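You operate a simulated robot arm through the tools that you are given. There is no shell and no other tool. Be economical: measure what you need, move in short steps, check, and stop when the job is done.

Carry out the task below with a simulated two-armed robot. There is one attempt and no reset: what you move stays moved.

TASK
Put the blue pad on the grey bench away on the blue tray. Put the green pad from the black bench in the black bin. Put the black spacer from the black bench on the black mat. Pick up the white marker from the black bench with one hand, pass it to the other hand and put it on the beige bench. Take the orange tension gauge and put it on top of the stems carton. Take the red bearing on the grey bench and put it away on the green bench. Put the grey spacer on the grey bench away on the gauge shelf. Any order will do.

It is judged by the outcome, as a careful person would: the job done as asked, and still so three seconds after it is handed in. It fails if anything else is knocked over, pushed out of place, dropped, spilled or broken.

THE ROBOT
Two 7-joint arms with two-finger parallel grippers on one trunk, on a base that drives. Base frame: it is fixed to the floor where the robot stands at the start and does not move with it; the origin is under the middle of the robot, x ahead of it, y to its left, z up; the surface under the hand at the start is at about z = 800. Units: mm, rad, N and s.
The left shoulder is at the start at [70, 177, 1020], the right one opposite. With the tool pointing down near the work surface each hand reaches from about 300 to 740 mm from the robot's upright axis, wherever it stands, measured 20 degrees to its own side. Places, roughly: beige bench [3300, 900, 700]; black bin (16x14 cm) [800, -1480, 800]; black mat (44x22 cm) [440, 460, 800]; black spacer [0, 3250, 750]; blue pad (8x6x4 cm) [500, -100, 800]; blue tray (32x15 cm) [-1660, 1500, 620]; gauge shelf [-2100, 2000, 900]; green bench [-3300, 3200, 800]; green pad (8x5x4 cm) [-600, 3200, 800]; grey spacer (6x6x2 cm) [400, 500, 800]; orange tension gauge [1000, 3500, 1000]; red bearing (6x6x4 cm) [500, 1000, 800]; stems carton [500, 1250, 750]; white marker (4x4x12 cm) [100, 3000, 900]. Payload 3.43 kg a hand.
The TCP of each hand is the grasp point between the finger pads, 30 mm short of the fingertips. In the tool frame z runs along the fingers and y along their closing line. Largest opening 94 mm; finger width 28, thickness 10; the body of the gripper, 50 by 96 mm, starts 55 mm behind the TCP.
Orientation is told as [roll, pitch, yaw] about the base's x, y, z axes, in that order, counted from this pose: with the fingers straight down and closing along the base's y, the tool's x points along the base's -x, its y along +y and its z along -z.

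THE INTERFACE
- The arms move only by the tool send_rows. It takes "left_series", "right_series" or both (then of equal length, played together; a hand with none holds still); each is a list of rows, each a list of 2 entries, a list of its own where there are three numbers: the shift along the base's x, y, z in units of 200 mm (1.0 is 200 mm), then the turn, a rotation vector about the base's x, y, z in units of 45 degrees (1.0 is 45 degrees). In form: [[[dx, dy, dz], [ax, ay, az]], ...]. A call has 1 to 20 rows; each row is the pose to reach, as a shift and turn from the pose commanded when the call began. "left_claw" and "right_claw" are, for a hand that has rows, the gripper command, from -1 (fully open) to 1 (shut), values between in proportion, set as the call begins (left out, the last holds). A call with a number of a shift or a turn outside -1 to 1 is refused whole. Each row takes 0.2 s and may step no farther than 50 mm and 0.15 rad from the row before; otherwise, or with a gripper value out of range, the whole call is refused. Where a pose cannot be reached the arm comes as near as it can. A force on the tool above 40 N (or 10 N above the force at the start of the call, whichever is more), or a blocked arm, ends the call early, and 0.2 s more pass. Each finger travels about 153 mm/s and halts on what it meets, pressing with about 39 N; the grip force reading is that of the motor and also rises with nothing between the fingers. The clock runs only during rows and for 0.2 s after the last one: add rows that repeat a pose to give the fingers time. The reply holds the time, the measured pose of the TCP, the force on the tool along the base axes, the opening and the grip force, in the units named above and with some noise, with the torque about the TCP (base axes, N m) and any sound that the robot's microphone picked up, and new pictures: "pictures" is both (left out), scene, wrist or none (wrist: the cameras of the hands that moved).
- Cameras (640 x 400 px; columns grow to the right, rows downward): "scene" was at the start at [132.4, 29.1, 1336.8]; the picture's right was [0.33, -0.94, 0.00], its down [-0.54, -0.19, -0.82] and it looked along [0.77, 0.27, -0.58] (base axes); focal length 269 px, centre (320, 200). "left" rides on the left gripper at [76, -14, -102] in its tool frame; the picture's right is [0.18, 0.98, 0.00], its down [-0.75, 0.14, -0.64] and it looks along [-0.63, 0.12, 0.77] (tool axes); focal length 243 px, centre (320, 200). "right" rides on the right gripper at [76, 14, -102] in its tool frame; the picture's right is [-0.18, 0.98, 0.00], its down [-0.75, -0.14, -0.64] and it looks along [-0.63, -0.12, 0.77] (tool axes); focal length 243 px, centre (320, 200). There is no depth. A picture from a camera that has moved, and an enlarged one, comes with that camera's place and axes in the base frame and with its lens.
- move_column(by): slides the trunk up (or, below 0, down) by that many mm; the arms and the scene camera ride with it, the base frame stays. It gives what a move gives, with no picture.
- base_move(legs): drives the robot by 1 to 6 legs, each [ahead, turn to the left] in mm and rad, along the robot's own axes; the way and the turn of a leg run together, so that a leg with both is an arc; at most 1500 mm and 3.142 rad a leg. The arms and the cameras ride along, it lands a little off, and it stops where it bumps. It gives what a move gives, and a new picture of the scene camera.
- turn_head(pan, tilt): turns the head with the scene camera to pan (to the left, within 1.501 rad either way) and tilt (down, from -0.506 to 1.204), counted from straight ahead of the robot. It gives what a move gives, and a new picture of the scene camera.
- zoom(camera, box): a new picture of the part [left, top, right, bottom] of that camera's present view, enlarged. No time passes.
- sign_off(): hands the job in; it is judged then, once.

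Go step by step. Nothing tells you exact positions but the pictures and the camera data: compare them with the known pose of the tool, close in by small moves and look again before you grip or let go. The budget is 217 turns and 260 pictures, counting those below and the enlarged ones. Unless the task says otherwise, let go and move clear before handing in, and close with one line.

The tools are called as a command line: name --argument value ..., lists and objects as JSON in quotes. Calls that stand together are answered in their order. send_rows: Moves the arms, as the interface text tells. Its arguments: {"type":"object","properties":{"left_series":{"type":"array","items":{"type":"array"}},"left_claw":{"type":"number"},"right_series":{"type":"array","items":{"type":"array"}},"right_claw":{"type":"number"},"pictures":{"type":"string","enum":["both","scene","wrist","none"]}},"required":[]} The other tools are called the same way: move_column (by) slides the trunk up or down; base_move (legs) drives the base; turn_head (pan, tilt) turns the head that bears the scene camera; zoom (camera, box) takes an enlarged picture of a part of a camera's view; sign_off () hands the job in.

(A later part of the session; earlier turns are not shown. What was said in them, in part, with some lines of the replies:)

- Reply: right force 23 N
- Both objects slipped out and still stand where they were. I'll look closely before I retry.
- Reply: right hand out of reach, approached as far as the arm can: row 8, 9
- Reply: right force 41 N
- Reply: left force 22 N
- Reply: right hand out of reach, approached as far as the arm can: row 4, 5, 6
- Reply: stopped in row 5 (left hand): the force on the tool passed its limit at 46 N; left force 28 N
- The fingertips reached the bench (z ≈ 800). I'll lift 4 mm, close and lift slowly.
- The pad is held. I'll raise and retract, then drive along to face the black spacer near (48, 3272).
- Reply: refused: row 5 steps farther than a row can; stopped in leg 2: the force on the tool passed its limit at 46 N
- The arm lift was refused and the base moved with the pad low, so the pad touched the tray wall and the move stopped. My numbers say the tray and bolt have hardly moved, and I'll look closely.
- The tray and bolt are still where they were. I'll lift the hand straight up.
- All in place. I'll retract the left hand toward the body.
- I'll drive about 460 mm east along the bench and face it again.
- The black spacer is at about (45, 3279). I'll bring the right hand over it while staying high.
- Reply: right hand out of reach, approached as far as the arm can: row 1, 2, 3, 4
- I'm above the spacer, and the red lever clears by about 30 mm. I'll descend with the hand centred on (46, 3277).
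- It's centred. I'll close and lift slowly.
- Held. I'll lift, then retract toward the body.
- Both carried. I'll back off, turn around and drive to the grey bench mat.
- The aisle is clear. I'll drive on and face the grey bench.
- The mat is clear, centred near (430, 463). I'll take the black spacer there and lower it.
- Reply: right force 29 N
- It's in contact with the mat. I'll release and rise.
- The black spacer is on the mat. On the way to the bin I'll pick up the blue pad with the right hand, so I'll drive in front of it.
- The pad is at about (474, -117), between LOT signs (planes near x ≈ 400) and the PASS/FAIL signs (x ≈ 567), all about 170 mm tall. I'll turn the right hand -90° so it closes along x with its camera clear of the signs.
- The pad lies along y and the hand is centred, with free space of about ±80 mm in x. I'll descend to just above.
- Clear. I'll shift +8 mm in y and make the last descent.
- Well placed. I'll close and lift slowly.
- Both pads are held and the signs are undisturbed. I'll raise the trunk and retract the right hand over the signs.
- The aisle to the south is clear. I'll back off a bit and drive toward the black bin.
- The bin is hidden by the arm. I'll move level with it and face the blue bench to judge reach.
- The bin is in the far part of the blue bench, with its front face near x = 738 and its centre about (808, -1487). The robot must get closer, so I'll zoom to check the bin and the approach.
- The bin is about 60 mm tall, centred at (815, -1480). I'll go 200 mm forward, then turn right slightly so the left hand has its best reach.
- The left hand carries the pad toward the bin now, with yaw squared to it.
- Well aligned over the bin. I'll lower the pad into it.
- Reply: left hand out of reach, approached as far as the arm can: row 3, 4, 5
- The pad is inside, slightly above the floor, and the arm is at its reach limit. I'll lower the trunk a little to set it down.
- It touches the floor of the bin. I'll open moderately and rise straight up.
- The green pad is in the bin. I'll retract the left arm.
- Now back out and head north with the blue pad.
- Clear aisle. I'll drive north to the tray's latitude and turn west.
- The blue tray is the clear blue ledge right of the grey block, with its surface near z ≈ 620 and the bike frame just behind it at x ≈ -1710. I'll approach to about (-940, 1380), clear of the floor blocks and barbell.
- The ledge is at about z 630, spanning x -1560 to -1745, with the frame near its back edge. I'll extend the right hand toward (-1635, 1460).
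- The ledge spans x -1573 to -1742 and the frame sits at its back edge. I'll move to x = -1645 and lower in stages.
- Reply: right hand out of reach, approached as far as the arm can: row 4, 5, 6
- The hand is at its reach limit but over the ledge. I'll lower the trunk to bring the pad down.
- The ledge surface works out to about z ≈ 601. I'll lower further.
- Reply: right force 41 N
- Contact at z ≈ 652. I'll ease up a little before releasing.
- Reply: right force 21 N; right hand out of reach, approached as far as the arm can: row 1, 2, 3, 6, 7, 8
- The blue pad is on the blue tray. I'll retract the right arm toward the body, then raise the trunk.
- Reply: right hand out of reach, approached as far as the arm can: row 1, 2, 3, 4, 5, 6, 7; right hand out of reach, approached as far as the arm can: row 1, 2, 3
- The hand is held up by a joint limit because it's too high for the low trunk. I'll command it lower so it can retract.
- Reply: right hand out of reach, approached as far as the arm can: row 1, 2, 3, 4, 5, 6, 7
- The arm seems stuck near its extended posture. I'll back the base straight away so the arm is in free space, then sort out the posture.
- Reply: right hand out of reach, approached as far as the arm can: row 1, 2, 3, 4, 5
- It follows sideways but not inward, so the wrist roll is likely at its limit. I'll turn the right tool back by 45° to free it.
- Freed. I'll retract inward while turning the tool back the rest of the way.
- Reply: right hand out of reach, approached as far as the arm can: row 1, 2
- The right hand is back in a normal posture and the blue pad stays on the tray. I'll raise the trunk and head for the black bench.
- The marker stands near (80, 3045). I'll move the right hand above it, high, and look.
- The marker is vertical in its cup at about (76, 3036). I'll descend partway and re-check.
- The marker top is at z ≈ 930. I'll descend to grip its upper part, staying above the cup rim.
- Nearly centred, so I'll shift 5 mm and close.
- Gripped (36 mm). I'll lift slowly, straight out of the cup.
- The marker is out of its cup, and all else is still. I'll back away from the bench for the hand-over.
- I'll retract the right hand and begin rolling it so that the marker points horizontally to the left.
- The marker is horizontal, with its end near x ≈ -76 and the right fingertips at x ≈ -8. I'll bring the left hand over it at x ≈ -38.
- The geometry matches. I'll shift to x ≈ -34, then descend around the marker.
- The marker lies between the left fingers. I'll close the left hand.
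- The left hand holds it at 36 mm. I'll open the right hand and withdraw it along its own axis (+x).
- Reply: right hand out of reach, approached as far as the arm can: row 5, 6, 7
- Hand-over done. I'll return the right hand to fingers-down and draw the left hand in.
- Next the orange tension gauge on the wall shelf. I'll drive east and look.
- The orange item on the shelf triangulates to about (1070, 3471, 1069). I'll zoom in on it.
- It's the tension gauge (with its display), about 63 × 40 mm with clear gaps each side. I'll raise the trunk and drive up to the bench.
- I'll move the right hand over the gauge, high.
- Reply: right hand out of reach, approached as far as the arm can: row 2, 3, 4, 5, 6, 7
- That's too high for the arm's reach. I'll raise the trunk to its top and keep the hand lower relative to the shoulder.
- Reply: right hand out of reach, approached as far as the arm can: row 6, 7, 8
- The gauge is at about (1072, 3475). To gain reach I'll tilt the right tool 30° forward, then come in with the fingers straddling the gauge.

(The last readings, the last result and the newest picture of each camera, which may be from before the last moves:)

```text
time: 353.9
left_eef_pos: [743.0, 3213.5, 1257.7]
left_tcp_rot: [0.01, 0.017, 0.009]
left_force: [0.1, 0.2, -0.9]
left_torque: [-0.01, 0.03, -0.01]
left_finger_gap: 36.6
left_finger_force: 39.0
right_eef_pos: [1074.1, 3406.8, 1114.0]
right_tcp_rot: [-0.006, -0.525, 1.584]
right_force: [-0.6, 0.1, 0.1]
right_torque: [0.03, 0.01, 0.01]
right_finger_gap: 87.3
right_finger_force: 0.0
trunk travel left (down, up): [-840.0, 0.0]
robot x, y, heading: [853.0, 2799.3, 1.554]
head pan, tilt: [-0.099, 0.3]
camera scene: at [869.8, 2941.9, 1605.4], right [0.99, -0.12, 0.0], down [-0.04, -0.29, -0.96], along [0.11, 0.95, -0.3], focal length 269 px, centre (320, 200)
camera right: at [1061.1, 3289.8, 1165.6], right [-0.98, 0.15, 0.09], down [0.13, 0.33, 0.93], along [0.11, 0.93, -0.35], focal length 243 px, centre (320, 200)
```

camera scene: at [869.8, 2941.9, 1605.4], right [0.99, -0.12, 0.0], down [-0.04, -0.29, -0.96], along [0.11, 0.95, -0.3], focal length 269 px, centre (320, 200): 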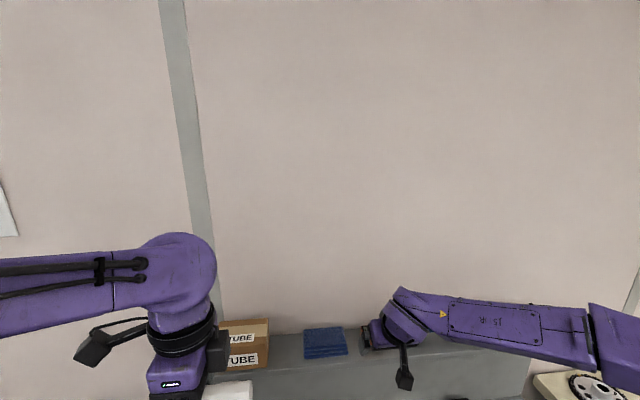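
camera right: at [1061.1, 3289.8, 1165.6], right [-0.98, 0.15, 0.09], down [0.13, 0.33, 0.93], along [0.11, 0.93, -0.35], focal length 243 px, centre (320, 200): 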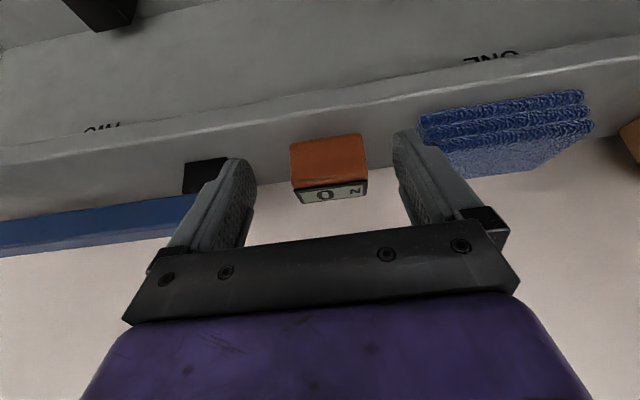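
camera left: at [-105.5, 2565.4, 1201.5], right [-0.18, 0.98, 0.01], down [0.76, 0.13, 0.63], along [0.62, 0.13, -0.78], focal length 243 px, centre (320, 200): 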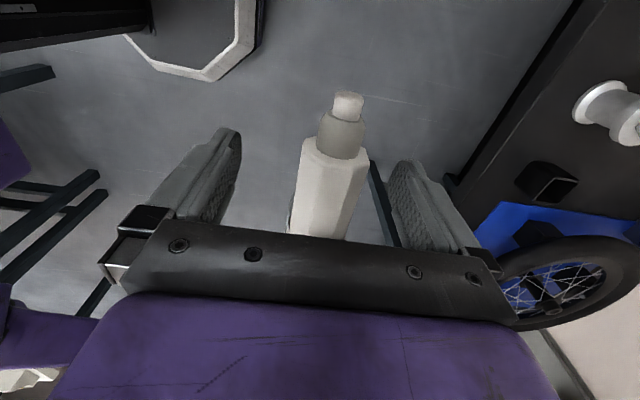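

The gauge is centred at x ≈ 1070 with its body at z 1057–1097. I'll narrow the opening slightly and move in.

send_rows --right_series '[[[-0.025, 0, -0.03], [0, 0, 0]], [[-0.025, 0.08, -0.06], [0, 0, 0]], [[-0.025, 0.18, -0.08], [0, 0, 0]], [[-0.025, 0.28, -0.09], [0, 0, 0]], [[-0.025, 0.3, -0.1], [0, 0, 0]]]' --right_claw -0.7 --pictures "wrist"

```text
time: 355.1
left_eef_pos: [743.2, 3214.4, 1257.7]
left_tcp_rot: [0.011, 0.016, 0.009]
left_force: [0.8, -0.3, -0.6]
left_torque: [0.01, 0.0, -0.02]
left_finger_gap: 36.3
left_finger_force: 38.8
right_eef_pos: [1070.6, 3467.4, 1095.1]
right_tcp_rot: [-0.006, -0.525, 1.585]
right_force: [0.2, -0.3, -0.2]
right_torque: [0.03, -0.01, 0.0]
right_finger_gap: 79.8
right_finger_force: 0.1
trunk travel left (down, up): [-840.0, 0.0]
robot x, y, heading: [858.8, 2799.7, 1.549]
head pan, tilt: [-0.099, 0.3]
camera right: at [1057.3, 3350.5, 1146.4], right [-0.99, 0.15, 0.09], down [0.13, 0.33, 0.93], along [0.11, 0.93, -0.35], focal length 243 px, centre (320, 200)
```

right: 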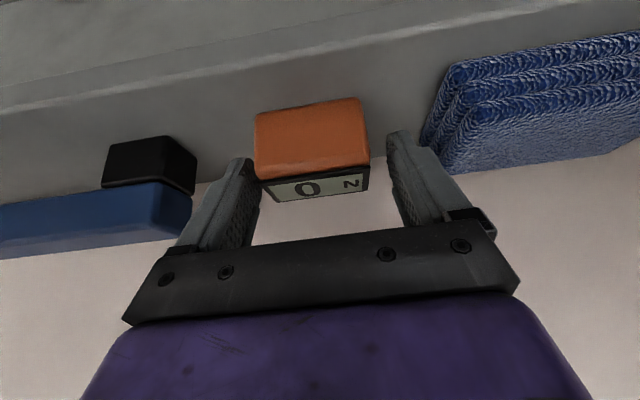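

The gauge is between the fingers. After a small centring shift I'll close.

send_rows --right_series '[[[0.02, 0.02, -0.01], [0, 0, 0]], [[0.02, 0.02, -0.01], [0, 0, 0]]]' --pictures "none"

send_rows --right_series '[[[0, 0, 0], [0, 0, 0]], [[0, 0, 0], [0, 0, 0]], [[0, 0, 0], [0, 0, 0]], [[0, 0, 0], [0, 0, 0]], [[0, 0, 0], [0, 0, 0]]]' --right_claw 1 --pictures "wrist"

```text
time: 355.8
left_eef_pos: [742.3, 3214.1, 1257.8]
left_tcp_rot: [0.011, 0.016, 0.009]
left_force: [0.2, -0.6, -0.7]
left_torque: [0.02, 0.0, 0.02]
left_finger_gap: 36.4
left_finger_force: 38.9
right_eef_pos: [1073.0, 3471.1, 1094.8]
right_tcp_rot: [-0.007, -0.526, 1.586]
right_force: [-0.5, 0.2, -0.3]
right_torque: [-0.02, -0.01, 0.01]
right_finger_gap: 80.0
right_finger_force: 0.0
trunk travel left (down, up): [-840.0, 0.0]
robot x, y, heading: [859.7, 2797.3, 1.552]
head pan, tilt: [-0.099, 0.3]
```

```text
time: 356.9
left_eef_pos: [742.7, 3211.7, 1257.7]
left_tcp_rot: [0.011, 0.016, 0.008]
left_force: [0.1, -0.5, -0.5]
left_torque: [-0.04, 0.0, -0.01]
left_finger_gap: 36.8
left_finger_force: 38.6
right_eef_pos: [1072.6, 3470.8, 1094.4]
right_tcp_rot: [-0.008, -0.526, 1.586]
right_force: [-0.7, 0.7, 0.4]
right_torque: [0.03, -0.04, -0.01]
right_finger_gap: 63.7
right_finger_force: 39.2
trunk travel left (down, up): [-840.0, 0.0]
robot x, y, heading: [858.0, 2800.2, 1.55]
head pan, tilt: [-0.099, 0.3]
camera right: at [1060.4, 3354.3, 1144.5], right [-0.98, 0.15, 0.09], down [0.13, 0.33, 0.93], along [0.11, 0.93, -0.35], focal length 243 px, centre (320, 200)
```

right: 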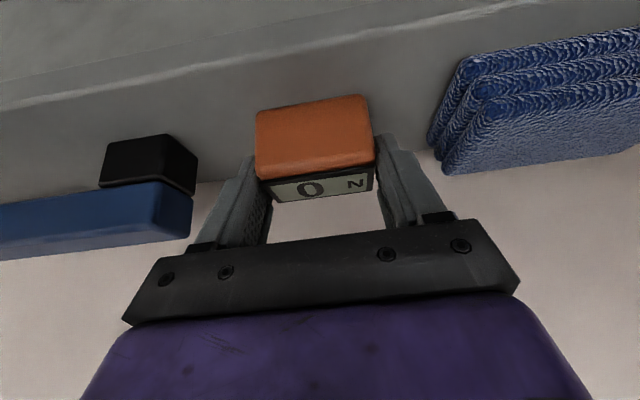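

Gripped at 64 mm. I'll lift slowly, then retreat from the shelf.

send_rows --right_series '[[[0, 0, 0.03], [0, 0, 0]], [[0, 0, 0.08], [0, 0, 0]], [[0, -0.02, 0.14], [0, 0, 0]], [[0, -0.1, 0.2], [0, 0, 0]], [[0, -0.22, 0.25], [0, 0, 0]], [[0, -0.36, 0.28], [0, 0, 0]], [[0, -0.5, 0.3], [0, 0, 0]], [[0, -0.64, 0.3], [0, 0, 0]], [[0, -0.78, 0.3], [0, 0, 0]], [[0, -0.9, 0.3], [0, 0, 0]]]' --pictures "both"

```text
time: 359.1
left_eef_pos: [742.6, 3212.4, 1259.0]
left_tcp_rot: [0.013, 0.018, 0.007]
left_force: [0.8, -0.4, -0.8]
left_torque: [0.03, -0.02, 0.03]
left_finger_gap: 36.3
left_finger_force: 38.8
right_eef_pos: [1073.2, 3287.2, 1155.0]
right_tcp_rot: [-0.006, -0.527, 1.584]
right_force: [0.6, -0.3, -0.3]
right_torque: [0.0, -0.02, -0.02]
right_finger_gap: 63.5
right_finger_force: 39.1
trunk travel left (down, up): [-840.0, 0.0]
robot x, y, heading: [854.0, 2800.9, 1.551]
head pan, tilt: [-0.099, 0.3]
camera scene: at [870.2, 2940.3, 1605.6], right [0.99, -0.12, 0.0], down [-0.04, -0.29, -0.96], along [0.11, 0.95, -0.3], focal length 269 px, centre (320, 200)
camera right: at [1061.3, 3170.6, 1205.6], right [-0.98, 0.15, 0.09], down [0.13, 0.33, 0.93], along [0.11, 0.93, -0.35], focal length 243 px, centre (320, 200)
```

scene: 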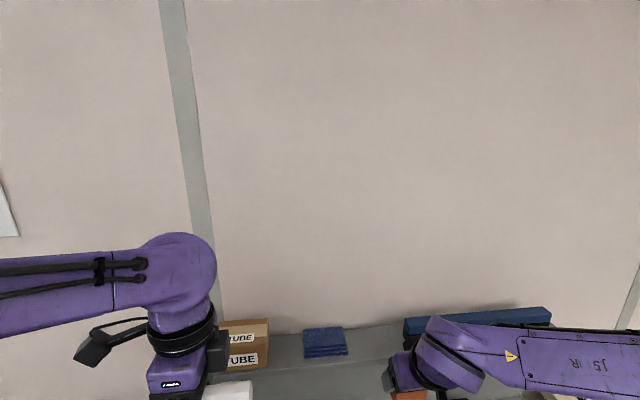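
right: 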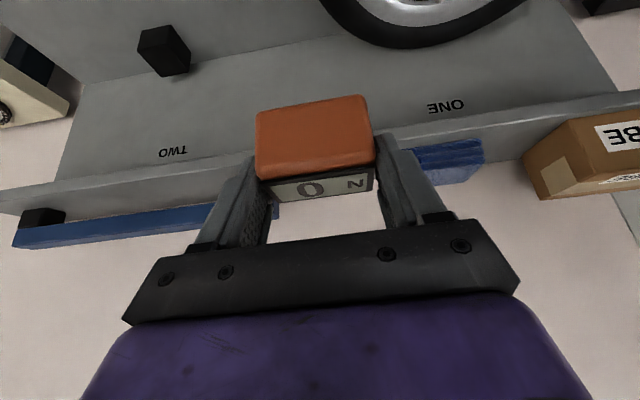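

The gauge is held and clear of the shelf. Now I'll back off and go toward the stems carton from the end of the grey bench.

base_move --legs '[[-350, 0], [0, 2.784]]'

turn_head --pan 0.0 --tilt 0.5

```text
time: 367.7
left_eef_pos: [767.1, 2029.2, 1257.4]
left_tcp_rot: [0.012, 0.015, 2.686]
left_force: [-0.2, 0.0, -1.3]
left_torque: [-0.05, 0.0, 0.01]
left_finger_gap: 36.6
left_finger_force: 38.9
right_eef_pos: [437.0, 2109.9, 1154.2]
right_tcp_rot: [-0.006, -0.525, -2.02]
right_force: [0.2, 0.9, -1.0]
right_torque: [0.01, 0.01, 0.0]
right_finger_gap: 63.4
right_finger_force: 38.9
trunk travel left (down, up): [-840.0, 0.0]
robot x, y, heading: [848.4, 2451.7, -2.054]
head pan, tilt: [-0.099, 0.3]
camera scene: at [773.2, 2327.8, 1605.5], right [-0.83, 0.55, 0.0], down [0.16, 0.25, -0.96], along [-0.53, -0.8, -0.3], focal length 269 px, centre (320, 200)
```

scene: 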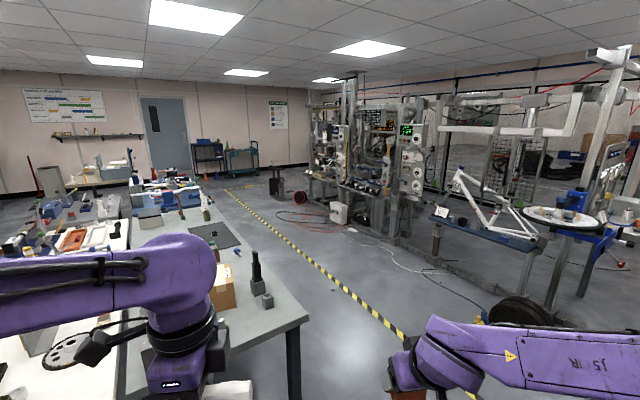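

```text
time: 368.5
left_eef_pos: [766.9, 2028.4, 1256.2]
left_tcp_rot: [0.01, 0.016, 2.687]
left_force: [-0.1, 1.3, -0.7]
left_torque: [-0.06, 0.0, -0.02]
left_finger_gap: 36.7
left_finger_force: 38.9
right_eef_pos: [437.5, 2109.0, 1154.7]
right_tcp_rot: [-0.008, -0.527, -2.021]
right_force: [-0.1, -0.1, -1.4]
right_torque: [0.0, 0.02, -0.01]
right_finger_gap: 63.4
right_finger_force: 38.8
trunk travel left (down, up): [-840.0, 0.0]
robot x, y, heading: [849.8, 2453.1, -2.055]
head pan, tilt: [0.0, 0.499]
camera scene: at [782.5, 2325.0, 1587.1], right [-0.88, 0.47, 0.0], down [0.22, 0.42, -0.88], along [-0.41, -0.78, -0.48], focal length 269 px, centre (320, 200)
```

scene: 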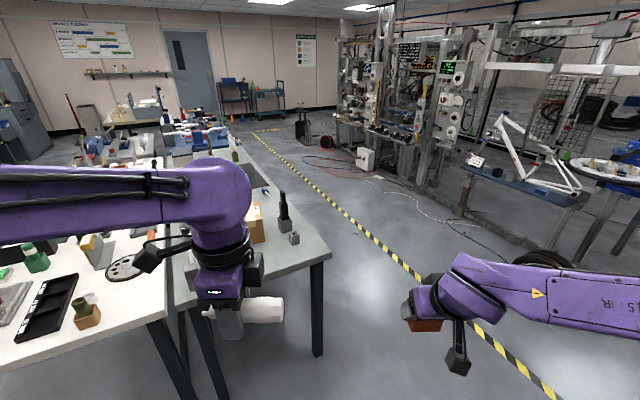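

I see the carton on the grey bench at about (538, 1216). I'll drive to the bench end and face it.

base_move --legs '[[0, 0.272], [610, 0], [0, 0.212]]'

turn_head --pan -0.2 --tilt 0.8

```text
time: 373.6
left_eef_pos: [848.4, 1434.7, 1258.7]
left_tcp_rot: [0.01, 0.017, -3.102]
left_force: [0.1, -0.2, -0.7]
left_torque: [-0.06, -0.01, 0.0]
left_finger_gap: 36.4
left_finger_force: 38.7
right_eef_pos: [519.0, 1350.4, 1154.3]
right_tcp_rot: [-0.008, -0.526, -1.525]
right_force: [-0.1, -0.5, -1.5]
right_torque: [0.04, 0.0, -0.02]
right_finger_gap: 63.6
right_finger_force: 38.7
trunk travel left (down, up): [-840.0, 0.0]
robot x, y, heading: [721.8, 1848.8, -1.56]
head pan, tilt: [0.0, 0.499]
camera scene: at [720.2, 1703.6, 1587.0], right [-1.0, -0.01, 0.0], down [0.0, 0.48, -0.88], along [0.01, -0.88, -0.48], focal length 269 px, centre (320, 200)
```

scene: 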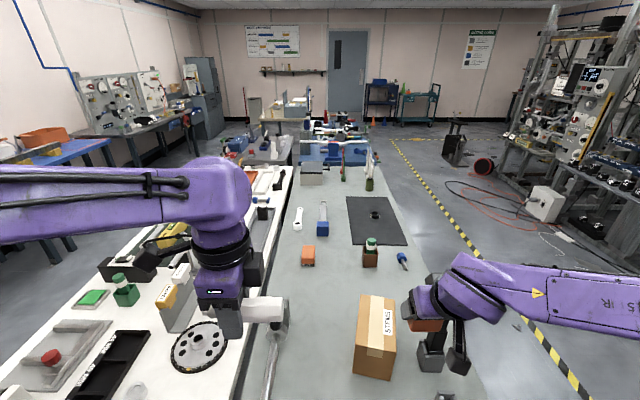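

```text
time: 374.4
left_eef_pos: [848.9, 1435.3, 1256.6]
left_tcp_rot: [0.01, 0.016, -3.103]
left_force: [0.1, 0.6, -0.5]
left_torque: [-0.02, -0.05, 0.02]
left_finger_gap: 36.6
left_finger_force: 38.9
right_eef_pos: [520.0, 1350.0, 1155.3]
right_tcp_rot: [-0.007, -0.524, -1.526]
right_force: [-0.3, -0.2, -1.2]
right_torque: [0.0, 0.02, 0.0]
right_finger_gap: 63.4
right_finger_force: 38.9
trunk travel left (down, up): [-840.0, 0.0]
robot x, y, heading: [721.8, 1846.4, -1.561]
head pan, tilt: [-0.201, 0.799]
camera scene: at [705.6, 1716.2, 1561.2], right [-0.98, 0.19, 0.0], down [0.14, 0.7, -0.7], along [-0.13, -0.68, -0.72], focal length 269 px, centre (320, 200)
```

scene: 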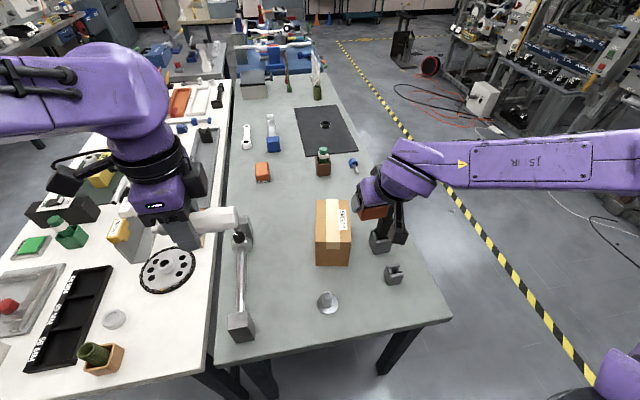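

The carton top is at z ≈ 924, centred near (568, 1207). I'll move the gauge over it first, clear of the black tool stand, then lower.

send_rows --right_series '[[[0.1, 0, 0], [0, 0, 0]], [[0.22, -0.05, 0], [0, 0, 0]], [[0.24, -0.15, -0.08], [0, 0, 0]], [[0.24, -0.28, -0.15], [0, 0, 0]], [[0.24, -0.42, -0.25], [0, 0, 0]], [[0.24, -0.55, -0.35], [0, 0, 0]], [[0.24, -0.68, -0.45], [0, 0, 0]]]' --pictures "both"

```text
time: 376.0
left_eef_pos: [847.8, 1435.0, 1257.7]
left_tcp_rot: [0.009, 0.016, -3.103]
left_force: [-0.1, 0.4, -1.1]
left_torque: [0.04, 0.0, -0.01]
left_finger_gap: 36.6
left_finger_force: 39.1
right_eef_pos: [568.0, 1211.7, 1062.7]
right_tcp_rot: [-0.007, -0.524, -1.529]
right_force: [0.0, -0.5, -1.0]
right_torque: [-0.01, 0.01, -0.02]
right_finger_gap: 63.7
right_finger_force: 38.6
trunk travel left (down, up): [-840.0, 0.0]
robot x, y, heading: [721.3, 1846.4, -1.565]
head pan, tilt: [-0.201, 0.799]
camera scene: at [704.9, 1714.2, 1560.9], right [-0.98, 0.19, 0.0], down [0.14, 0.7, -0.7], along [-0.13, -0.68, -0.72], focal length 269 px, centre (320, 200)
camera right: at [578.1, 1331.1, 1113.9], right [0.99, -0.12, 0.09], down [-0.12, -0.34, 0.93], along [-0.08, -0.93, -0.35], focal length 243 px, centre (320, 200)
```

scene: 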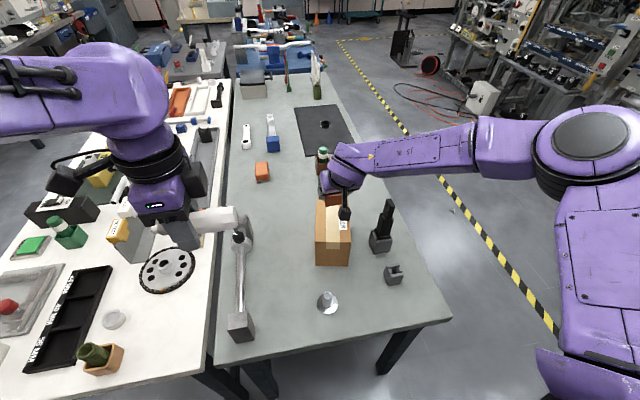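
right: 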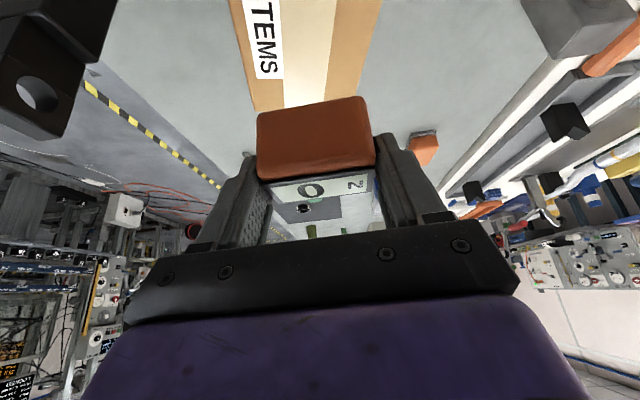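

Aligned over the carton. I'll lower close to it.

send_rows --right_series '[[[-0.02, -0.02, -0.1], [0, 0, 0]], [[-0.02, -0.02, -0.2], [0, 0, 0]], [[-0.02, -0.02, -0.3], [0, 0, 0]], [[-0.02, -0.02, -0.38], [0, 0, 0]], [[-0.02, -0.02, -0.42], [0, 0, 0]]]' --pictures "both"

```text
time: 377.2
left_eef_pos: [849.7, 1434.9, 1256.7]
left_tcp_rot: [0.011, 0.017, -3.104]
left_force: [0.2, -0.2, -0.2]
left_torque: [0.01, -0.01, 0.03]
left_finger_gap: 36.6
left_finger_force: 38.8
right_eef_pos: [564.1, 1209.5, 981.0]
right_tcp_rot: [-0.008, -0.526, -1.529]
right_force: [-0.6, -0.9, -1.2]
right_torque: [0.03, -0.01, -0.02]
right_finger_gap: 63.2
right_finger_force: 38.8
trunk travel left (down, up): [-840.0, 0.0]
robot x, y, heading: [721.7, 1850.1, -1.562]
head pan, tilt: [-0.201, 0.799]
camera scene: at [705.1, 1715.6, 1561.0], right [-0.98, 0.19, 0.0], down [0.14, 0.7, -0.7], along [-0.13, -0.68, -0.72], focal length 269 px, centre (320, 200)
camera right: at [573.5, 1328.6, 1031.8], right [0.99, -0.12, 0.09], down [-0.12, -0.34, 0.93], along [-0.08, -0.93, -0.35], focal length 243 px, centre (320, 200)
```

scene: 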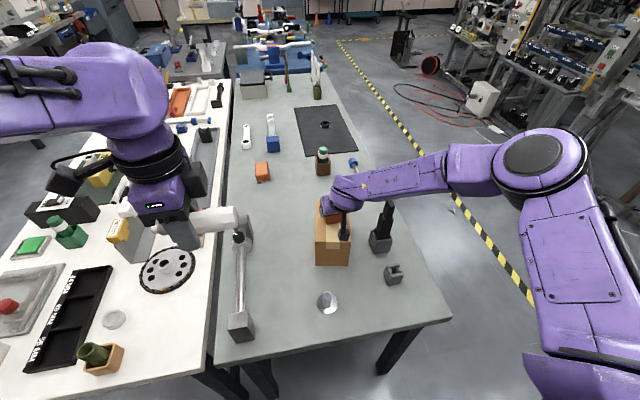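
right: 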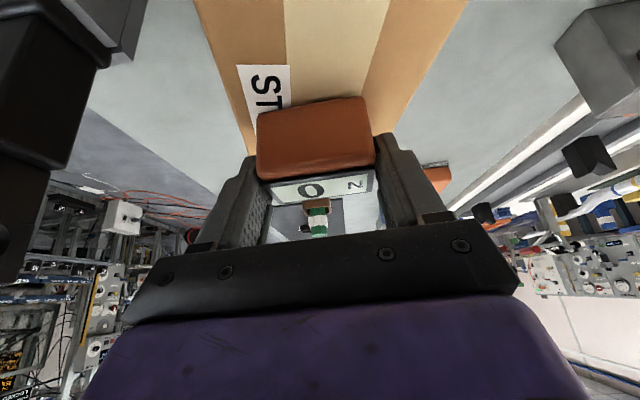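

send_rows --right_series '[[[0, 0.03, -0.025], [0, 0, 0]], [[0, 0.04, -0.05], [0, 0, 0]], [[0, 0.04, -0.07], [0, 0, 0]], [[0, 0.04, -0.085], [0, 0, 0]]]' --pictures "none"

```text
time: 378.2
left_eef_pos: [848.9, 1439.2, 1259.3]
left_tcp_rot: [0.015, 0.016, -3.103]
left_force: [-0.1, 0.3, -1.2]
left_torque: [0.01, 0.0, 0.03]
left_finger_gap: 36.4
left_finger_force: 38.3
right_eef_pos: [563.7, 1220.3, 969.3]
right_tcp_rot: [-0.007, -0.534, -1.53]
right_force: [-6.9, -6.8, 35.1]
right_torque: [0.11, 0.01, 0.08]
right_finger_gap: 63.6
right_finger_force: 38.8
trunk travel left (down, up): [-840.0, 0.0]
robot x, y, heading: [722.6, 1846.3, -1.562]
head pan, tilt: [-0.201, 0.799]
```

Contact. I'll ease a little, release and lift away.

send_rows --right_series '[[[0, 0, 0.015], [0, 0, 0]], [[0, 0, 0.015], [0, 0, 0]]]' --pictures "none"

send_rows --right_series '[[[0, 0, 0], [0, 0, 0]], [[0, 0, 0], [0, 0, 0]], [[0, 0, 0.05], [0, 0, 0]], [[0, 0.02, 0.15], [0, 0, 0]], [[0, 0.05, 0.3], [0, 0, 0]], [[0, 0.1, 0.5], [0, 0, 0]], [[0, 0.2, 0.7], [0, 0, 0]]]' --right_claw -0.75 --pictures "both"

```text
time: 378.8
left_eef_pos: [849.3, 1438.0, 1258.2]
left_tcp_rot: [0.012, 0.016, -3.103]
left_force: [0.6, -0.7, -0.3]
left_torque: [-0.02, -0.01, -0.01]
left_finger_gap: 36.6
left_finger_force: 38.9
right_eef_pos: [563.6, 1220.8, 968.3]
right_tcp_rot: [-0.007, -0.529, -1.527]
right_force: [-4.0, -7.8, 24.6]
right_torque: [-0.55, -0.15, -0.04]
right_finger_gap: 63.5
right_finger_force: 39.0
trunk travel left (down, up): [-840.0, 0.0]
robot x, y, heading: [722.0, 1843.5, -1.563]
head pan, tilt: [-0.201, 0.799]
```

```text
time: 380.4
left_eef_pos: [849.1, 1437.4, 1257.9]
left_tcp_rot: [0.011, 0.017, -3.103]
left_force: [-0.5, 0.6, -0.2]
left_torque: [-0.03, -0.02, 0.01]
left_finger_gap: 36.6
left_finger_force: 38.9
right_eef_pos: [563.9, 1263.7, 1106.4]
right_tcp_rot: [-0.008, -0.528, -1.527]
right_force: [-0.1, -0.2, -0.1]
right_torque: [0.01, 0.0, 0.05]
right_finger_gap: 82.4
right_finger_force: 0.0
trunk travel left (down, up): [-840.0, 0.0]
robot x, y, heading: [721.0, 1847.8, -1.561]
head pan, tilt: [-0.201, 0.799]
camera scene: at [704.4, 1719.3, 1561.3], right [-0.98, 0.19, 0.0], down [0.14, 0.7, -0.7], along [-0.13, -0.69, -0.72], focal length 269 px, centre (320, 200)
camera right: at [573.9, 1382.6, 1157.4], right [0.99, -0.12, 0.09], down [-0.12, -0.33, 0.93], along [-0.08, -0.94, -0.34], focal length 243 px, centre (320, 200)
```

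scene: 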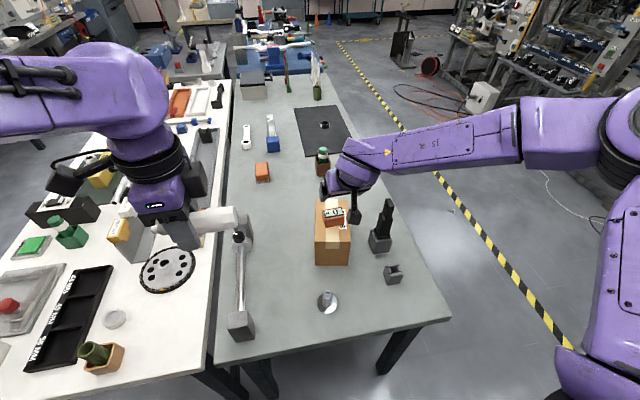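
right: 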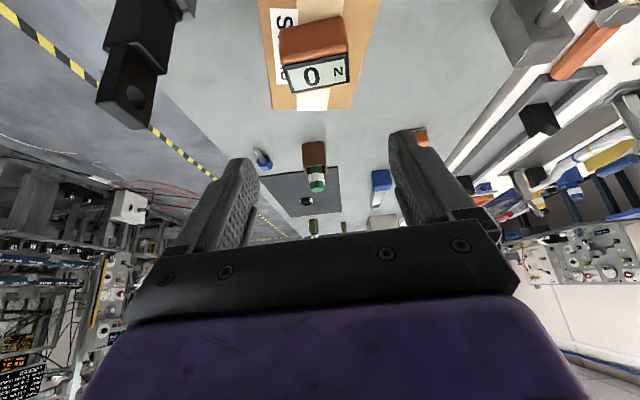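

The gauge stands on the carton. I'll retract and straighten the right hand, then head east with the marker.

send_rows --right_series '[[[0, 0.15, 0.05], [0.15, 0, 0]], [[0, 0.3, 0.1], [0.32, 0, 0]], [[0, 0.45, 0.15], [0.5, 0, 0]], [[0, 0.6, 0.2], [0.667, 0, 0]], [[0, 0.75, 0.2], [0.667, 0, 0]]]' --pictures "none"

base_move --legs '[[-250, 0], [0, 1.56]]'

turn_head --pan -0.3 --tilt 0.35

```text
time: 381.6
left_eef_pos: [847.0, 1437.3, 1258.4]
left_tcp_rot: [0.013, 0.018, -3.102]
left_force: [0.0, 1.6, -0.9]
left_torque: [-0.01, -0.03, 0.0]
left_finger_gap: 36.3
left_finger_force: 39.3
right_eef_pos: [564.0, 1412.4, 1147.5]
right_tcp_rot: [0.016, -0.002, -1.533]
right_force: [-0.1, 1.1, -0.1]
right_torque: [-0.01, 0.01, 0.04]
right_finger_gap: 82.3
right_finger_force: 0.0
trunk travel left (down, up): [-840.0, 0.0]
robot x, y, heading: [719.9, 1851.5, -1.561]
head pan, tilt: [-0.201, 0.799]
```

```text
time: 387.2
left_eef_pos: [1131.5, 2209.6, 1257.0]
left_tcp_rot: [0.011, 0.017, -1.555]
left_force: [-0.5, -0.1, -0.8]
left_torque: [0.01, -0.03, 0.01]
left_finger_gap: 36.6
left_finger_force: 39.2
right_eef_pos: [1151.6, 1925.1, 1145.4]
right_tcp_rot: [0.016, -0.004, 0.013]
right_force: [-0.1, 0.5, -0.2]
right_torque: [0.01, 0.0, 0.01]
right_finger_gap: 82.2
right_finger_force: 0.2
trunk travel left (down, up): [-840.0, 0.0]
robot x, y, heading: [717.4, 2087.5, -0.014]
head pan, tilt: [-0.201, 0.799]
camera scene: at [845.8, 2072.9, 1561.1], right [-0.21, -0.98, 0.0], down [-0.7, 0.15, -0.7], along [0.68, -0.15, -0.72], focal length 269 px, centre (320, 200)
```

scene: 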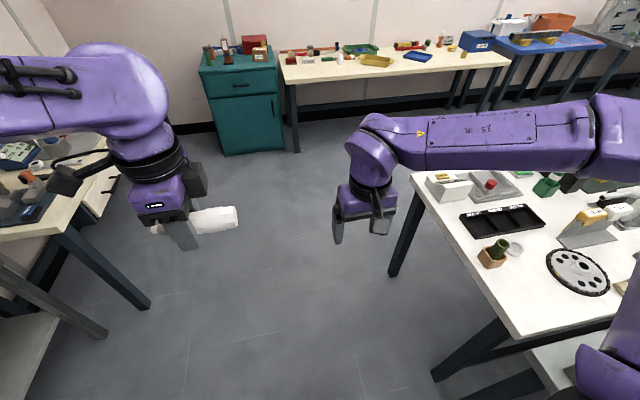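

```text
time: 388.1
left_eef_pos: [1130.8, 2210.4, 1258.2]
left_tcp_rot: [0.011, 0.017, -1.556]
left_force: [-0.6, 0.1, -1.3]
left_torque: [0.03, -0.06, 0.0]
left_finger_gap: 36.5
left_finger_force: 39.0
right_eef_pos: [1150.3, 1926.0, 1145.0]
right_tcp_rot: [0.017, -0.003, 0.013]
right_force: [-0.1, 0.2, -0.7]
right_torque: [-0.02, 0.02, -0.01]
right_finger_gap: 82.5
right_finger_force: 0.0
trunk travel left (down, up): [-840.0, 0.0]
robot x, y, heading: [717.1, 2093.4, -0.017]
head pan, tilt: [-0.3, 0.351]
camera scene: at [855.5, 2061.7, 1600.7], right [-0.31, -0.95, 0.0], down [-0.33, 0.11, -0.94], along [0.89, -0.29, -0.34], focal length 269 px, centre (320, 200)
```

scene: 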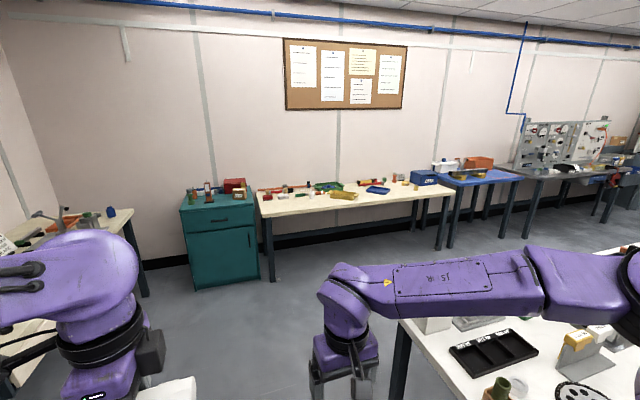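

The beige bench is against the far wall, with its front edge near x ≈ 2950. I'll drive east past the white table's end and then approach.

base_move --legs '[[1400, 0], [0, -1.0], [600, 0], [0, 1.0]]'

turn_head --pan 0.0 --tilt 0.5

```text
time: 403.1
left_eef_pos: [2857.5, 1675.7, 1258.0]
left_tcp_rot: [0.011, 0.018, -1.562]
left_force: [0.4, 0.4, -0.6]
left_torque: [0.0, 0.03, -0.03]
left_finger_gap: 36.7
left_finger_force: 38.7
right_eef_pos: [2875.4, 1390.7, 1147.0]
right_tcp_rot: [0.016, -0.002, 0.009]
right_force: [0.3, 0.0, -0.1]
right_torque: [-0.03, 0.01, -0.02]
right_finger_gap: 82.2
right_finger_force: 0.1
trunk travel left (down, up): [-840.0, 0.0]
robot x, y, heading: [2441.2, 1560.4, -0.018]
head pan, tilt: [-0.3, 0.351]
camera scene: at [2580.5, 1528.6, 1600.7], right [-0.31, -0.95, 0.0], down [-0.33, 0.11, -0.94], along [0.89, -0.3, -0.34], focal length 269 px, centre (320, 200)
```

scene: 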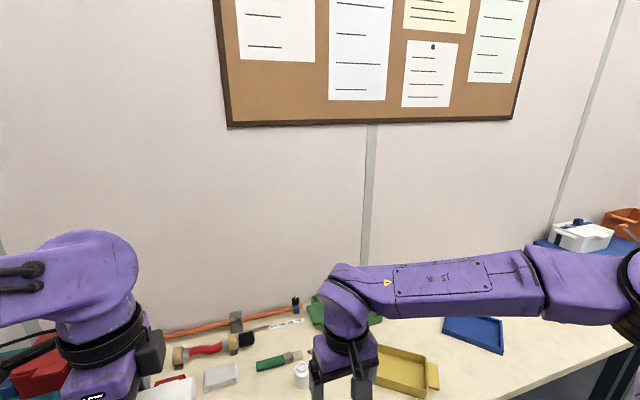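

```text
time: 403.9
left_eef_pos: [2857.1, 1676.7, 1256.9]
left_tcp_rot: [0.01, 0.015, -1.56]
left_force: [0.1, -0.4, -0.7]
left_torque: [0.01, 0.01, 0.0]
left_finger_gap: 36.4
left_finger_force: 39.0
right_eef_pos: [2875.0, 1392.1, 1145.4]
right_tcp_rot: [0.016, -0.002, 0.008]
right_force: [-0.9, 0.0, 0.1]
right_torque: [-0.01, -0.03, 0.01]
right_finger_gap: 82.2
right_finger_force: 0.0
trunk travel left (down, up): [-840.0, 0.0]
robot x, y, heading: [2440.9, 1557.8, -0.018]
head pan, tilt: [0.0, 0.499]
camera scene: at [2583.1, 1556.8, 1587.1], right [-0.02, -1.0, 0.0], down [-0.48, 0.01, -0.88], along [0.88, -0.02, -0.48], focal length 269 px, centre (320, 200)
```

scene: 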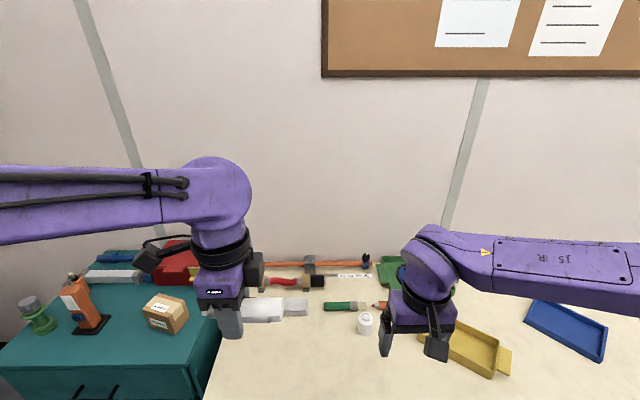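

I'll tilt down to see the bench's front edge.

turn_head --pan 0.0 --tilt 0.95

```text
time: 404.8
left_eef_pos: [2857.0, 1676.0, 1257.2]
left_tcp_rot: [0.01, 0.015, -1.562]
left_force: [0.0, -0.1, -0.6]
left_torque: [-0.04, 0.01, -0.05]
left_finger_gap: 36.5
left_finger_force: 38.9
right_eef_pos: [2875.5, 1391.1, 1145.4]
right_tcp_rot: [0.016, -0.002, 0.008]
right_force: [-0.3, -0.4, 0.3]
right_torque: [0.02, 0.0, -0.01]
right_finger_gap: 82.5
right_finger_force: 0.1
trunk travel left (down, up): [-840.0, 0.0]
robot x, y, heading: [2439.9, 1563.1, -0.019]
head pan, tilt: [0.0, 0.949]
camera scene: at [2564.8, 1556.9, 1549.6], right [-0.02, -1.0, 0.0], down [-0.81, 0.02, -0.58], along [0.58, -0.01, -0.81], focal length 269 px, centre (320, 200)
```

scene: 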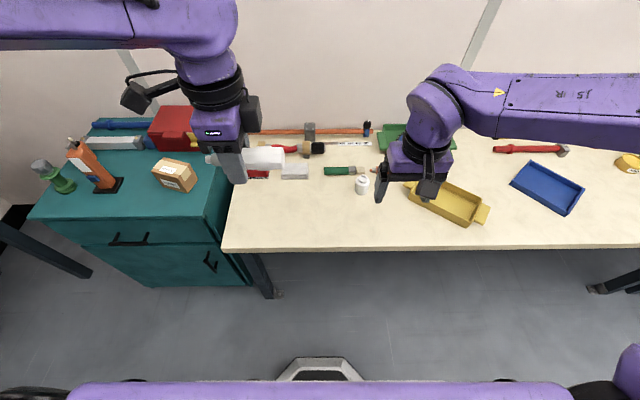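

The front part of the beige bench is clear around (3040, 1640). I'll lower the trunk and move the marker there.

move_column --by -180

send_rows --left_series '[[[0.12, -0.02, 0], [0, 0, 0]], [[0.3, -0.06, -0.05], [0, 0, 0]], [[0.48, -0.1, -0.12], [0, 0, 0]], [[0.66, -0.14, -0.2], [0, 0, 0]], [[0.82, -0.18, -0.3], [0, 0, 0]], [[0.92, -0.18, -0.42], [0, 0, 0]], [[0.92, -0.18, -0.6], [0, 0, 0]], [[0.92, -0.18, -0.75], [0, 0, 0]]]' --pictures "both"

```text
time: 406.8
left_eef_pos: [2857.0, 1676.7, 1078.6]
left_tcp_rot: [0.009, 0.015, -1.561]
left_force: [0.4, 0.7, 0.6]
left_torque: [0.0, -0.02, -0.02]
left_finger_gap: 36.8
left_finger_force: 38.8
right_eef_pos: [2874.8, 1391.2, 965.4]
right_tcp_rot: [0.017, -0.001, 0.008]
right_force: [-0.7, 0.7, -0.2]
right_torque: [-0.02, -0.02, 0.01]
right_finger_gap: 82.4
right_finger_force: 0.1
trunk travel left (down, up): [-660.0, 180.0]
robot x, y, heading: [2440.8, 1558.4, -0.017]
head pan, tilt: [0.0, 0.949]
```

```text
time: 408.6
left_eef_pos: [3044.3, 1640.7, 929.5]
left_tcp_rot: [0.012, 0.014, -1.559]
left_force: [0.3, -0.7, 0.0]
left_torque: [0.02, -0.01, 0.03]
left_finger_gap: 36.5
left_finger_force: 39.3
right_eef_pos: [2877.0, 1390.8, 965.8]
right_tcp_rot: [0.015, -0.001, 0.009]
right_force: [-1.1, 0.2, 0.1]
right_torque: [-0.01, 0.0, -0.01]
right_finger_gap: 82.2
right_finger_force: 0.1
trunk travel left (down, up): [-660.0, 180.0]
robot x, y, heading: [2443.9, 1561.9, -0.015]
head pan, tilt: [0.0, 0.949]
camera scene: at [2565.4, 1557.2, 1369.5], right [-0.02, -1.0, 0.0], down [-0.81, 0.02, -0.58], along [0.58, -0.01, -0.81], focal length 269 px, centre (320, 200)
camera left: at [3027.6, 1714.8, 1033.8], right [0.98, 0.19, 0.01], down [0.14, -0.76, 0.63], along [0.13, -0.62, -0.78], focal length 243 px, centre (320, 200)
```

scene: 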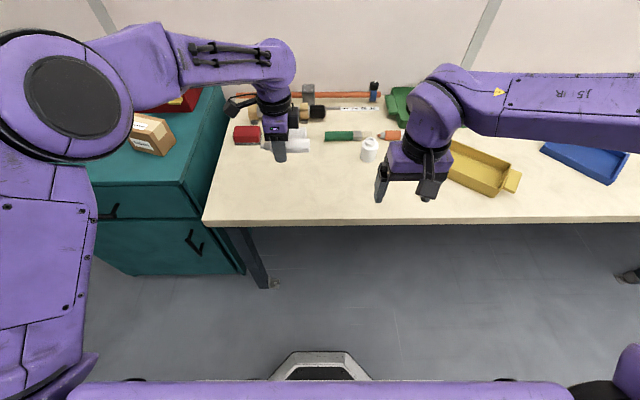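
left: 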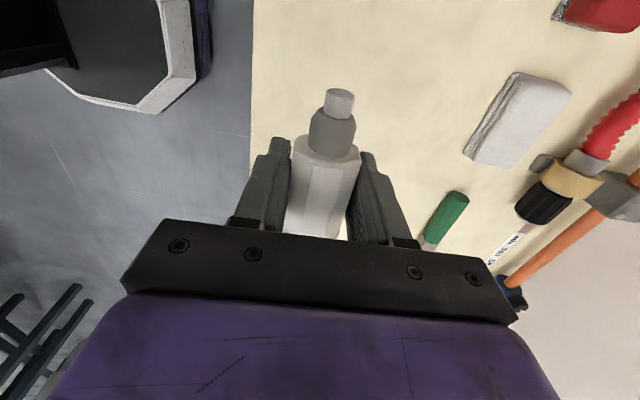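

The landing area is clear, with the bench top at about z 748. I'll lower in stages.

send_rows --left_series '[[[0.05, 0, -0.2], [0, 0, 0]], [[0.05, 0, -0.4], [0, 0, 0]], [[0.05, 0, -0.55], [0, 0, 0]], [[0.05, 0, -0.65], [0, 0, 0]]]' --pictures "wrist"

```text
time: 409.6
left_eef_pos: [3055.6, 1638.7, 796.3]
left_tcp_rot: [0.01, 0.015, -1.56]
left_force: [0.0, 0.1, 0.2]
left_torque: [0.0, -0.01, 0.01]
left_finger_gap: 36.6
left_finger_force: 39.2
right_eef_pos: [2876.5, 1391.2, 964.8]
right_tcp_rot: [0.016, -0.001, 0.008]
right_force: [0.2, 0.2, 0.0]
right_torque: [0.01, 0.02, -0.04]
right_finger_gap: 82.1
right_finger_force: 0.1
trunk travel left (down, up): [-660.0, 180.0]
robot x, y, heading: [2446.4, 1562.3, -0.025]
head pan, tilt: [0.0, 0.949]
camera left: at [3039.8, 1712.1, 900.3], right [0.98, 0.19, 0.01], down [0.14, -0.76, 0.63], along [0.13, -0.62, -0.78], focal length 243 px, centre (320, 200)
```

left: 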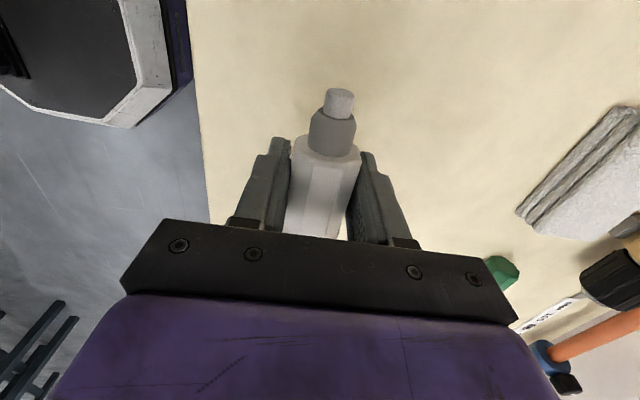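

send_rows --left_series '[[[0, 0, -0.04], [0, 0, 0]], [[0, 0, -0.07], [0, 0, 0]], [[0, 0, -0.09], [0, 0, 0]], [[0, 0, -0.11], [0, 0, 0]], [[0, 0, -0.13], [0, 0, 0]]]' --pictures "none"

```text
time: 410.8
left_eef_pos: [3051.0, 1639.2, 772.5]
left_tcp_rot: [0.011, 0.017, -1.56]
left_force: [0.0, -0.4, -0.2]
left_torque: [0.05, 0.03, 0.01]
left_finger_gap: 36.5
left_finger_force: 38.9
right_eef_pos: [2875.5, 1390.5, 965.3]
right_tcp_rot: [0.016, -0.001, 0.008]
right_force: [0.3, -0.8, -0.4]
right_torque: [0.0, 0.0, 0.04]
right_finger_gap: 82.3
right_finger_force: 0.0
trunk travel left (down, up): [-660.0, 180.0]
robot x, y, heading: [2445.8, 1558.9, -0.018]
head pan, tilt: [0.0, 0.949]
```

send_rows --left_series '[[[0, 0, -0.025], [0, 0, 0]], [[0, 0, -0.05], [0, 0, 0]], [[0, 0, -0.07], [0, 0, 0]], [[0, 0, -0.09], [0, 0, 0]], [[0, 0, -0.11], [0, 0, 0]]]' --pictures "wrist"

```text
time: 412.0
left_eef_pos: [3051.4, 1639.4, 751.0]
left_tcp_rot: [0.014, 0.015, -1.56]
left_force: [0.9, 0.0, 8.2]
left_torque: [-0.11, 0.17, 0.05]
left_finger_gap: 36.3
left_finger_force: 39.1
right_eef_pos: [2875.3, 1391.0, 966.8]
right_tcp_rot: [0.016, -0.003, 0.01]
right_force: [-0.3, -0.2, 0.3]
right_torque: [-0.01, -0.02, 0.02]
right_finger_gap: 82.3
right_finger_force: 0.0
trunk travel left (down, up): [-660.0, 180.0]
robot x, y, heading: [2441.1, 1559.6, -0.018]
head pan, tilt: [0.0, 0.949]
camera left: at [3035.4, 1713.2, 855.1], right [0.98, 0.19, 0.02], down [0.14, -0.76, 0.63], along [0.14, -0.62, -0.77], focal length 243 px, centre (320, 200)
```

left: 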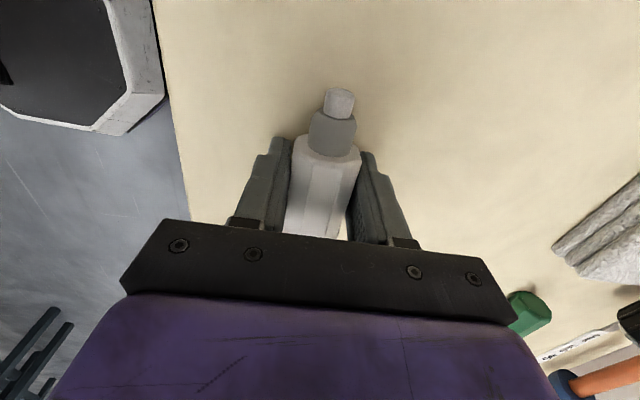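

The fingertips touch the bench, so the marker is about 12 mm above it. I'll open just a little so it settles between the fingers.

send_rows --left_series '[[[0, 0, 0], [0, 0, 0]], [[0, 0, 0], [0, 0, 0]], [[0, 0, 0], [0, 0, 0]], [[0, 0, 0], [0, 0, 0]]]' --left_claw 0.12 --pictures "wrist"

```text
time: 413.0
left_eef_pos: [3052.1, 1639.4, 749.9]
left_tcp_rot: [0.014, 0.016, -1.559]
left_force: [7.0, 0.7, 16.1]
left_torque: [-0.21, 0.16, 0.08]
left_finger_gap: 37.0
left_finger_force: 0.0
right_eef_pos: [2874.2, 1390.3, 966.1]
right_tcp_rot: [0.015, -0.004, 0.008]
right_force: [-0.5, 0.0, 0.1]
right_torque: [0.03, 0.02, 0.01]
right_finger_gap: 82.3
right_finger_force: 0.1
trunk travel left (down, up): [-660.0, 180.0]
robot x, y, heading: [2442.8, 1558.7, -0.018]
head pan, tilt: [0.0, 0.949]
camera left: at [3035.3, 1713.2, 855.0], right [0.98, 0.19, 0.02], down [0.14, -0.76, 0.63], along [0.14, -0.62, -0.78], focal length 243 px, centre (320, 200)
```

left: 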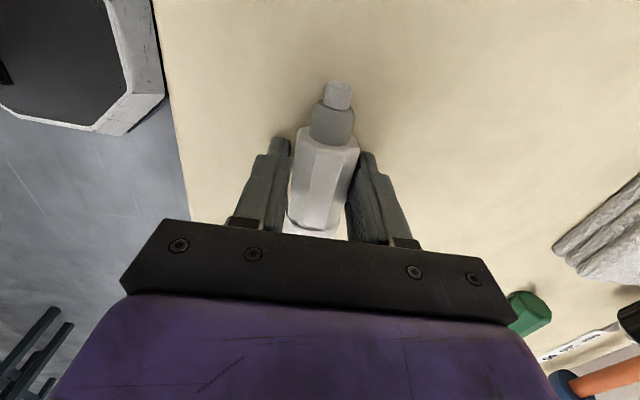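

It settled on the bench. I'll open a bit more, then lift.

send_rows --left_series '[[[0, 0, 0.01], [0, 0, 0]], [[0, 0, 0.01], [0, 0, 0]], [[0, 0, 0.01], [0, 0, 0]]]' --left_claw -0.35 --pictures "wrist"

```text
time: 413.8
left_eef_pos: [3049.6, 1639.4, 750.6]
left_tcp_rot: [0.008, 0.017, -1.561]
left_force: [3.5, 0.3, 3.5]
left_torque: [-0.06, 0.03, 0.08]
left_finger_gap: 62.1
left_finger_force: 0.1
right_eef_pos: [2874.8, 1391.7, 965.3]
right_tcp_rot: [0.015, -0.002, 0.01]
right_force: [-0.6, 0.3, 0.1]
right_torque: [0.02, 0.0, 0.01]
right_finger_gap: 82.3
right_finger_force: 0.1
trunk travel left (down, up): [-660.0, 180.0]
robot x, y, heading: [2443.9, 1564.2, -0.022]
head pan, tilt: [0.0, 0.949]
camera left: at [3034.8, 1713.9, 855.2], right [0.98, 0.19, 0.01], down [0.14, -0.76, 0.63], along [0.13, -0.62, -0.78], focal length 243 px, centre (320, 200)
```

left: 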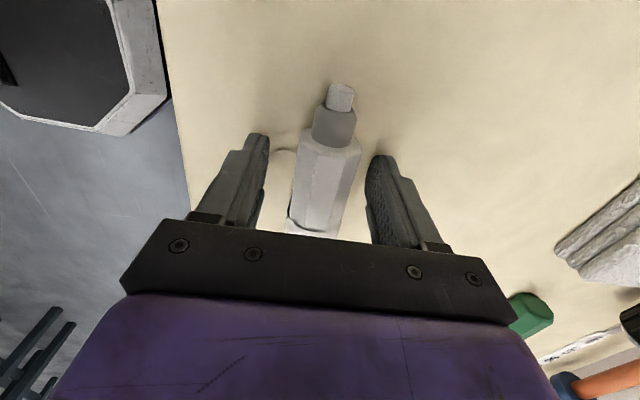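

send_rows --left_series '[[[0, 0, 0.05], [0, 0, 0]], [[0, 0, 0.2], [0, 0, 0]], [[0, 0, 0.4], [0, 0, 0]], [[0, 0, 0.6], [0, 0, 0]], [[0, 0, 0.8], [0, 0, 0]], [[0, 0, 1.0], [0, 0, 0]], [[-0.2, 0, 1.0], [0, 0, 0]], [[-0.4, 0, 1.0], [0, 0, 0]]]' --pictures "both"

```text
time: 415.6
left_eef_pos: [2969.8, 1639.9, 952.3]
left_tcp_rot: [0.013, 0.017, -1.561]
left_force: [0.1, 0.6, 0.9]
left_torque: [0.01, -0.01, 0.0]
left_finger_gap: 63.5
left_finger_force: 0.1
right_eef_pos: [2872.9, 1391.9, 966.4]
right_tcp_rot: [0.017, -0.003, 0.01]
right_force: [0.4, -0.6, 0.8]
right_torque: [0.0, -0.02, 0.01]
right_finger_gap: 82.2
right_finger_force: 0.0
trunk travel left (down, up): [-660.0, 180.0]
robot x, y, heading: [2440.8, 1555.5, -0.021]
head pan, tilt: [0.0, 0.949]
camera scene: at [2562.9, 1557.0, 1369.8], right [-0.02, -1.0, 0.0], down [-0.81, 0.02, -0.58], along [0.58, -0.01, -0.81], focal length 269 px, centre (320, 200)
camera left: at [2954.0, 1713.5, 1056.5], right [0.98, 0.19, 0.02], down [0.14, -0.76, 0.63], along [0.13, -0.62, -0.78], focal length 243 px, centre (320, 200)
```

scene: 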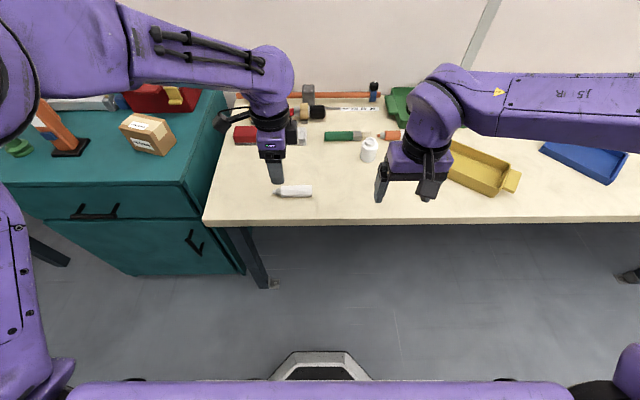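
left: 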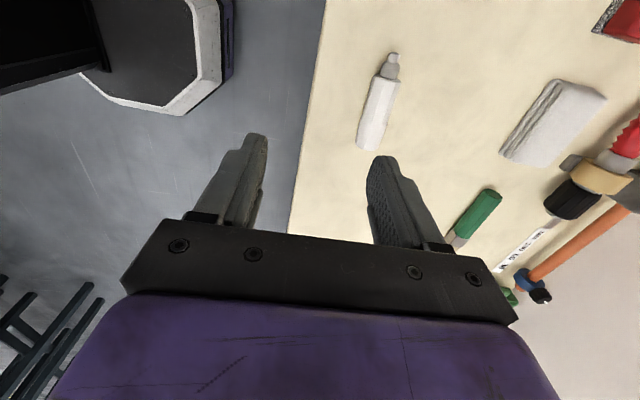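

All seven items are placed, and the marker rests on the beige bench. I'll back clear and hand in.

base_move --legs '[[-150, 0]]'

```text
time: 417.0
left_eef_pos: [2823.6, 1643.9, 950.5]
left_tcp_rot: [0.011, 0.016, -1.56]
left_force: [-0.1, 0.1, -1.5]
left_torque: [-0.01, -0.01, -0.03]
left_finger_gap: 63.4
left_finger_force: 0.0
right_eef_pos: [2728.7, 1394.8, 965.8]
right_tcp_rot: [0.017, -0.001, 0.009]
right_force: [-0.1, -0.6, 0.3]
right_torque: [0.01, 0.01, -0.03]
right_finger_gap: 82.4
right_finger_force: 0.0
trunk travel left (down, up): [-660.0, 180.0]
robot x, y, heading: [2291.1, 1561.1, -0.02]
head pan, tilt: [0.0, 0.949]
camera scene: at [2416.9, 1559.9, 1369.5], right [-0.02, -1.0, 0.0], down [-0.81, 0.02, -0.58], along [0.58, -0.01, -0.81], focal length 269 px, centre (320, 200)
```

scene: 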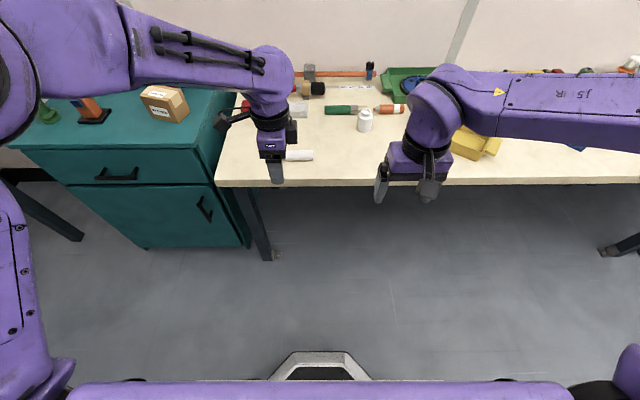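

The marker lies still on the beige bench and both hands are empty and clear, so I'm handing in.

sign_off

```text
The job is handed in.
```

All seven items are where you asked, including the white marker, which went from the right hand to the left; on the black bench the green pad briefly bumped the wooden tray, but I saw no shift in the tray or the bolt in it.
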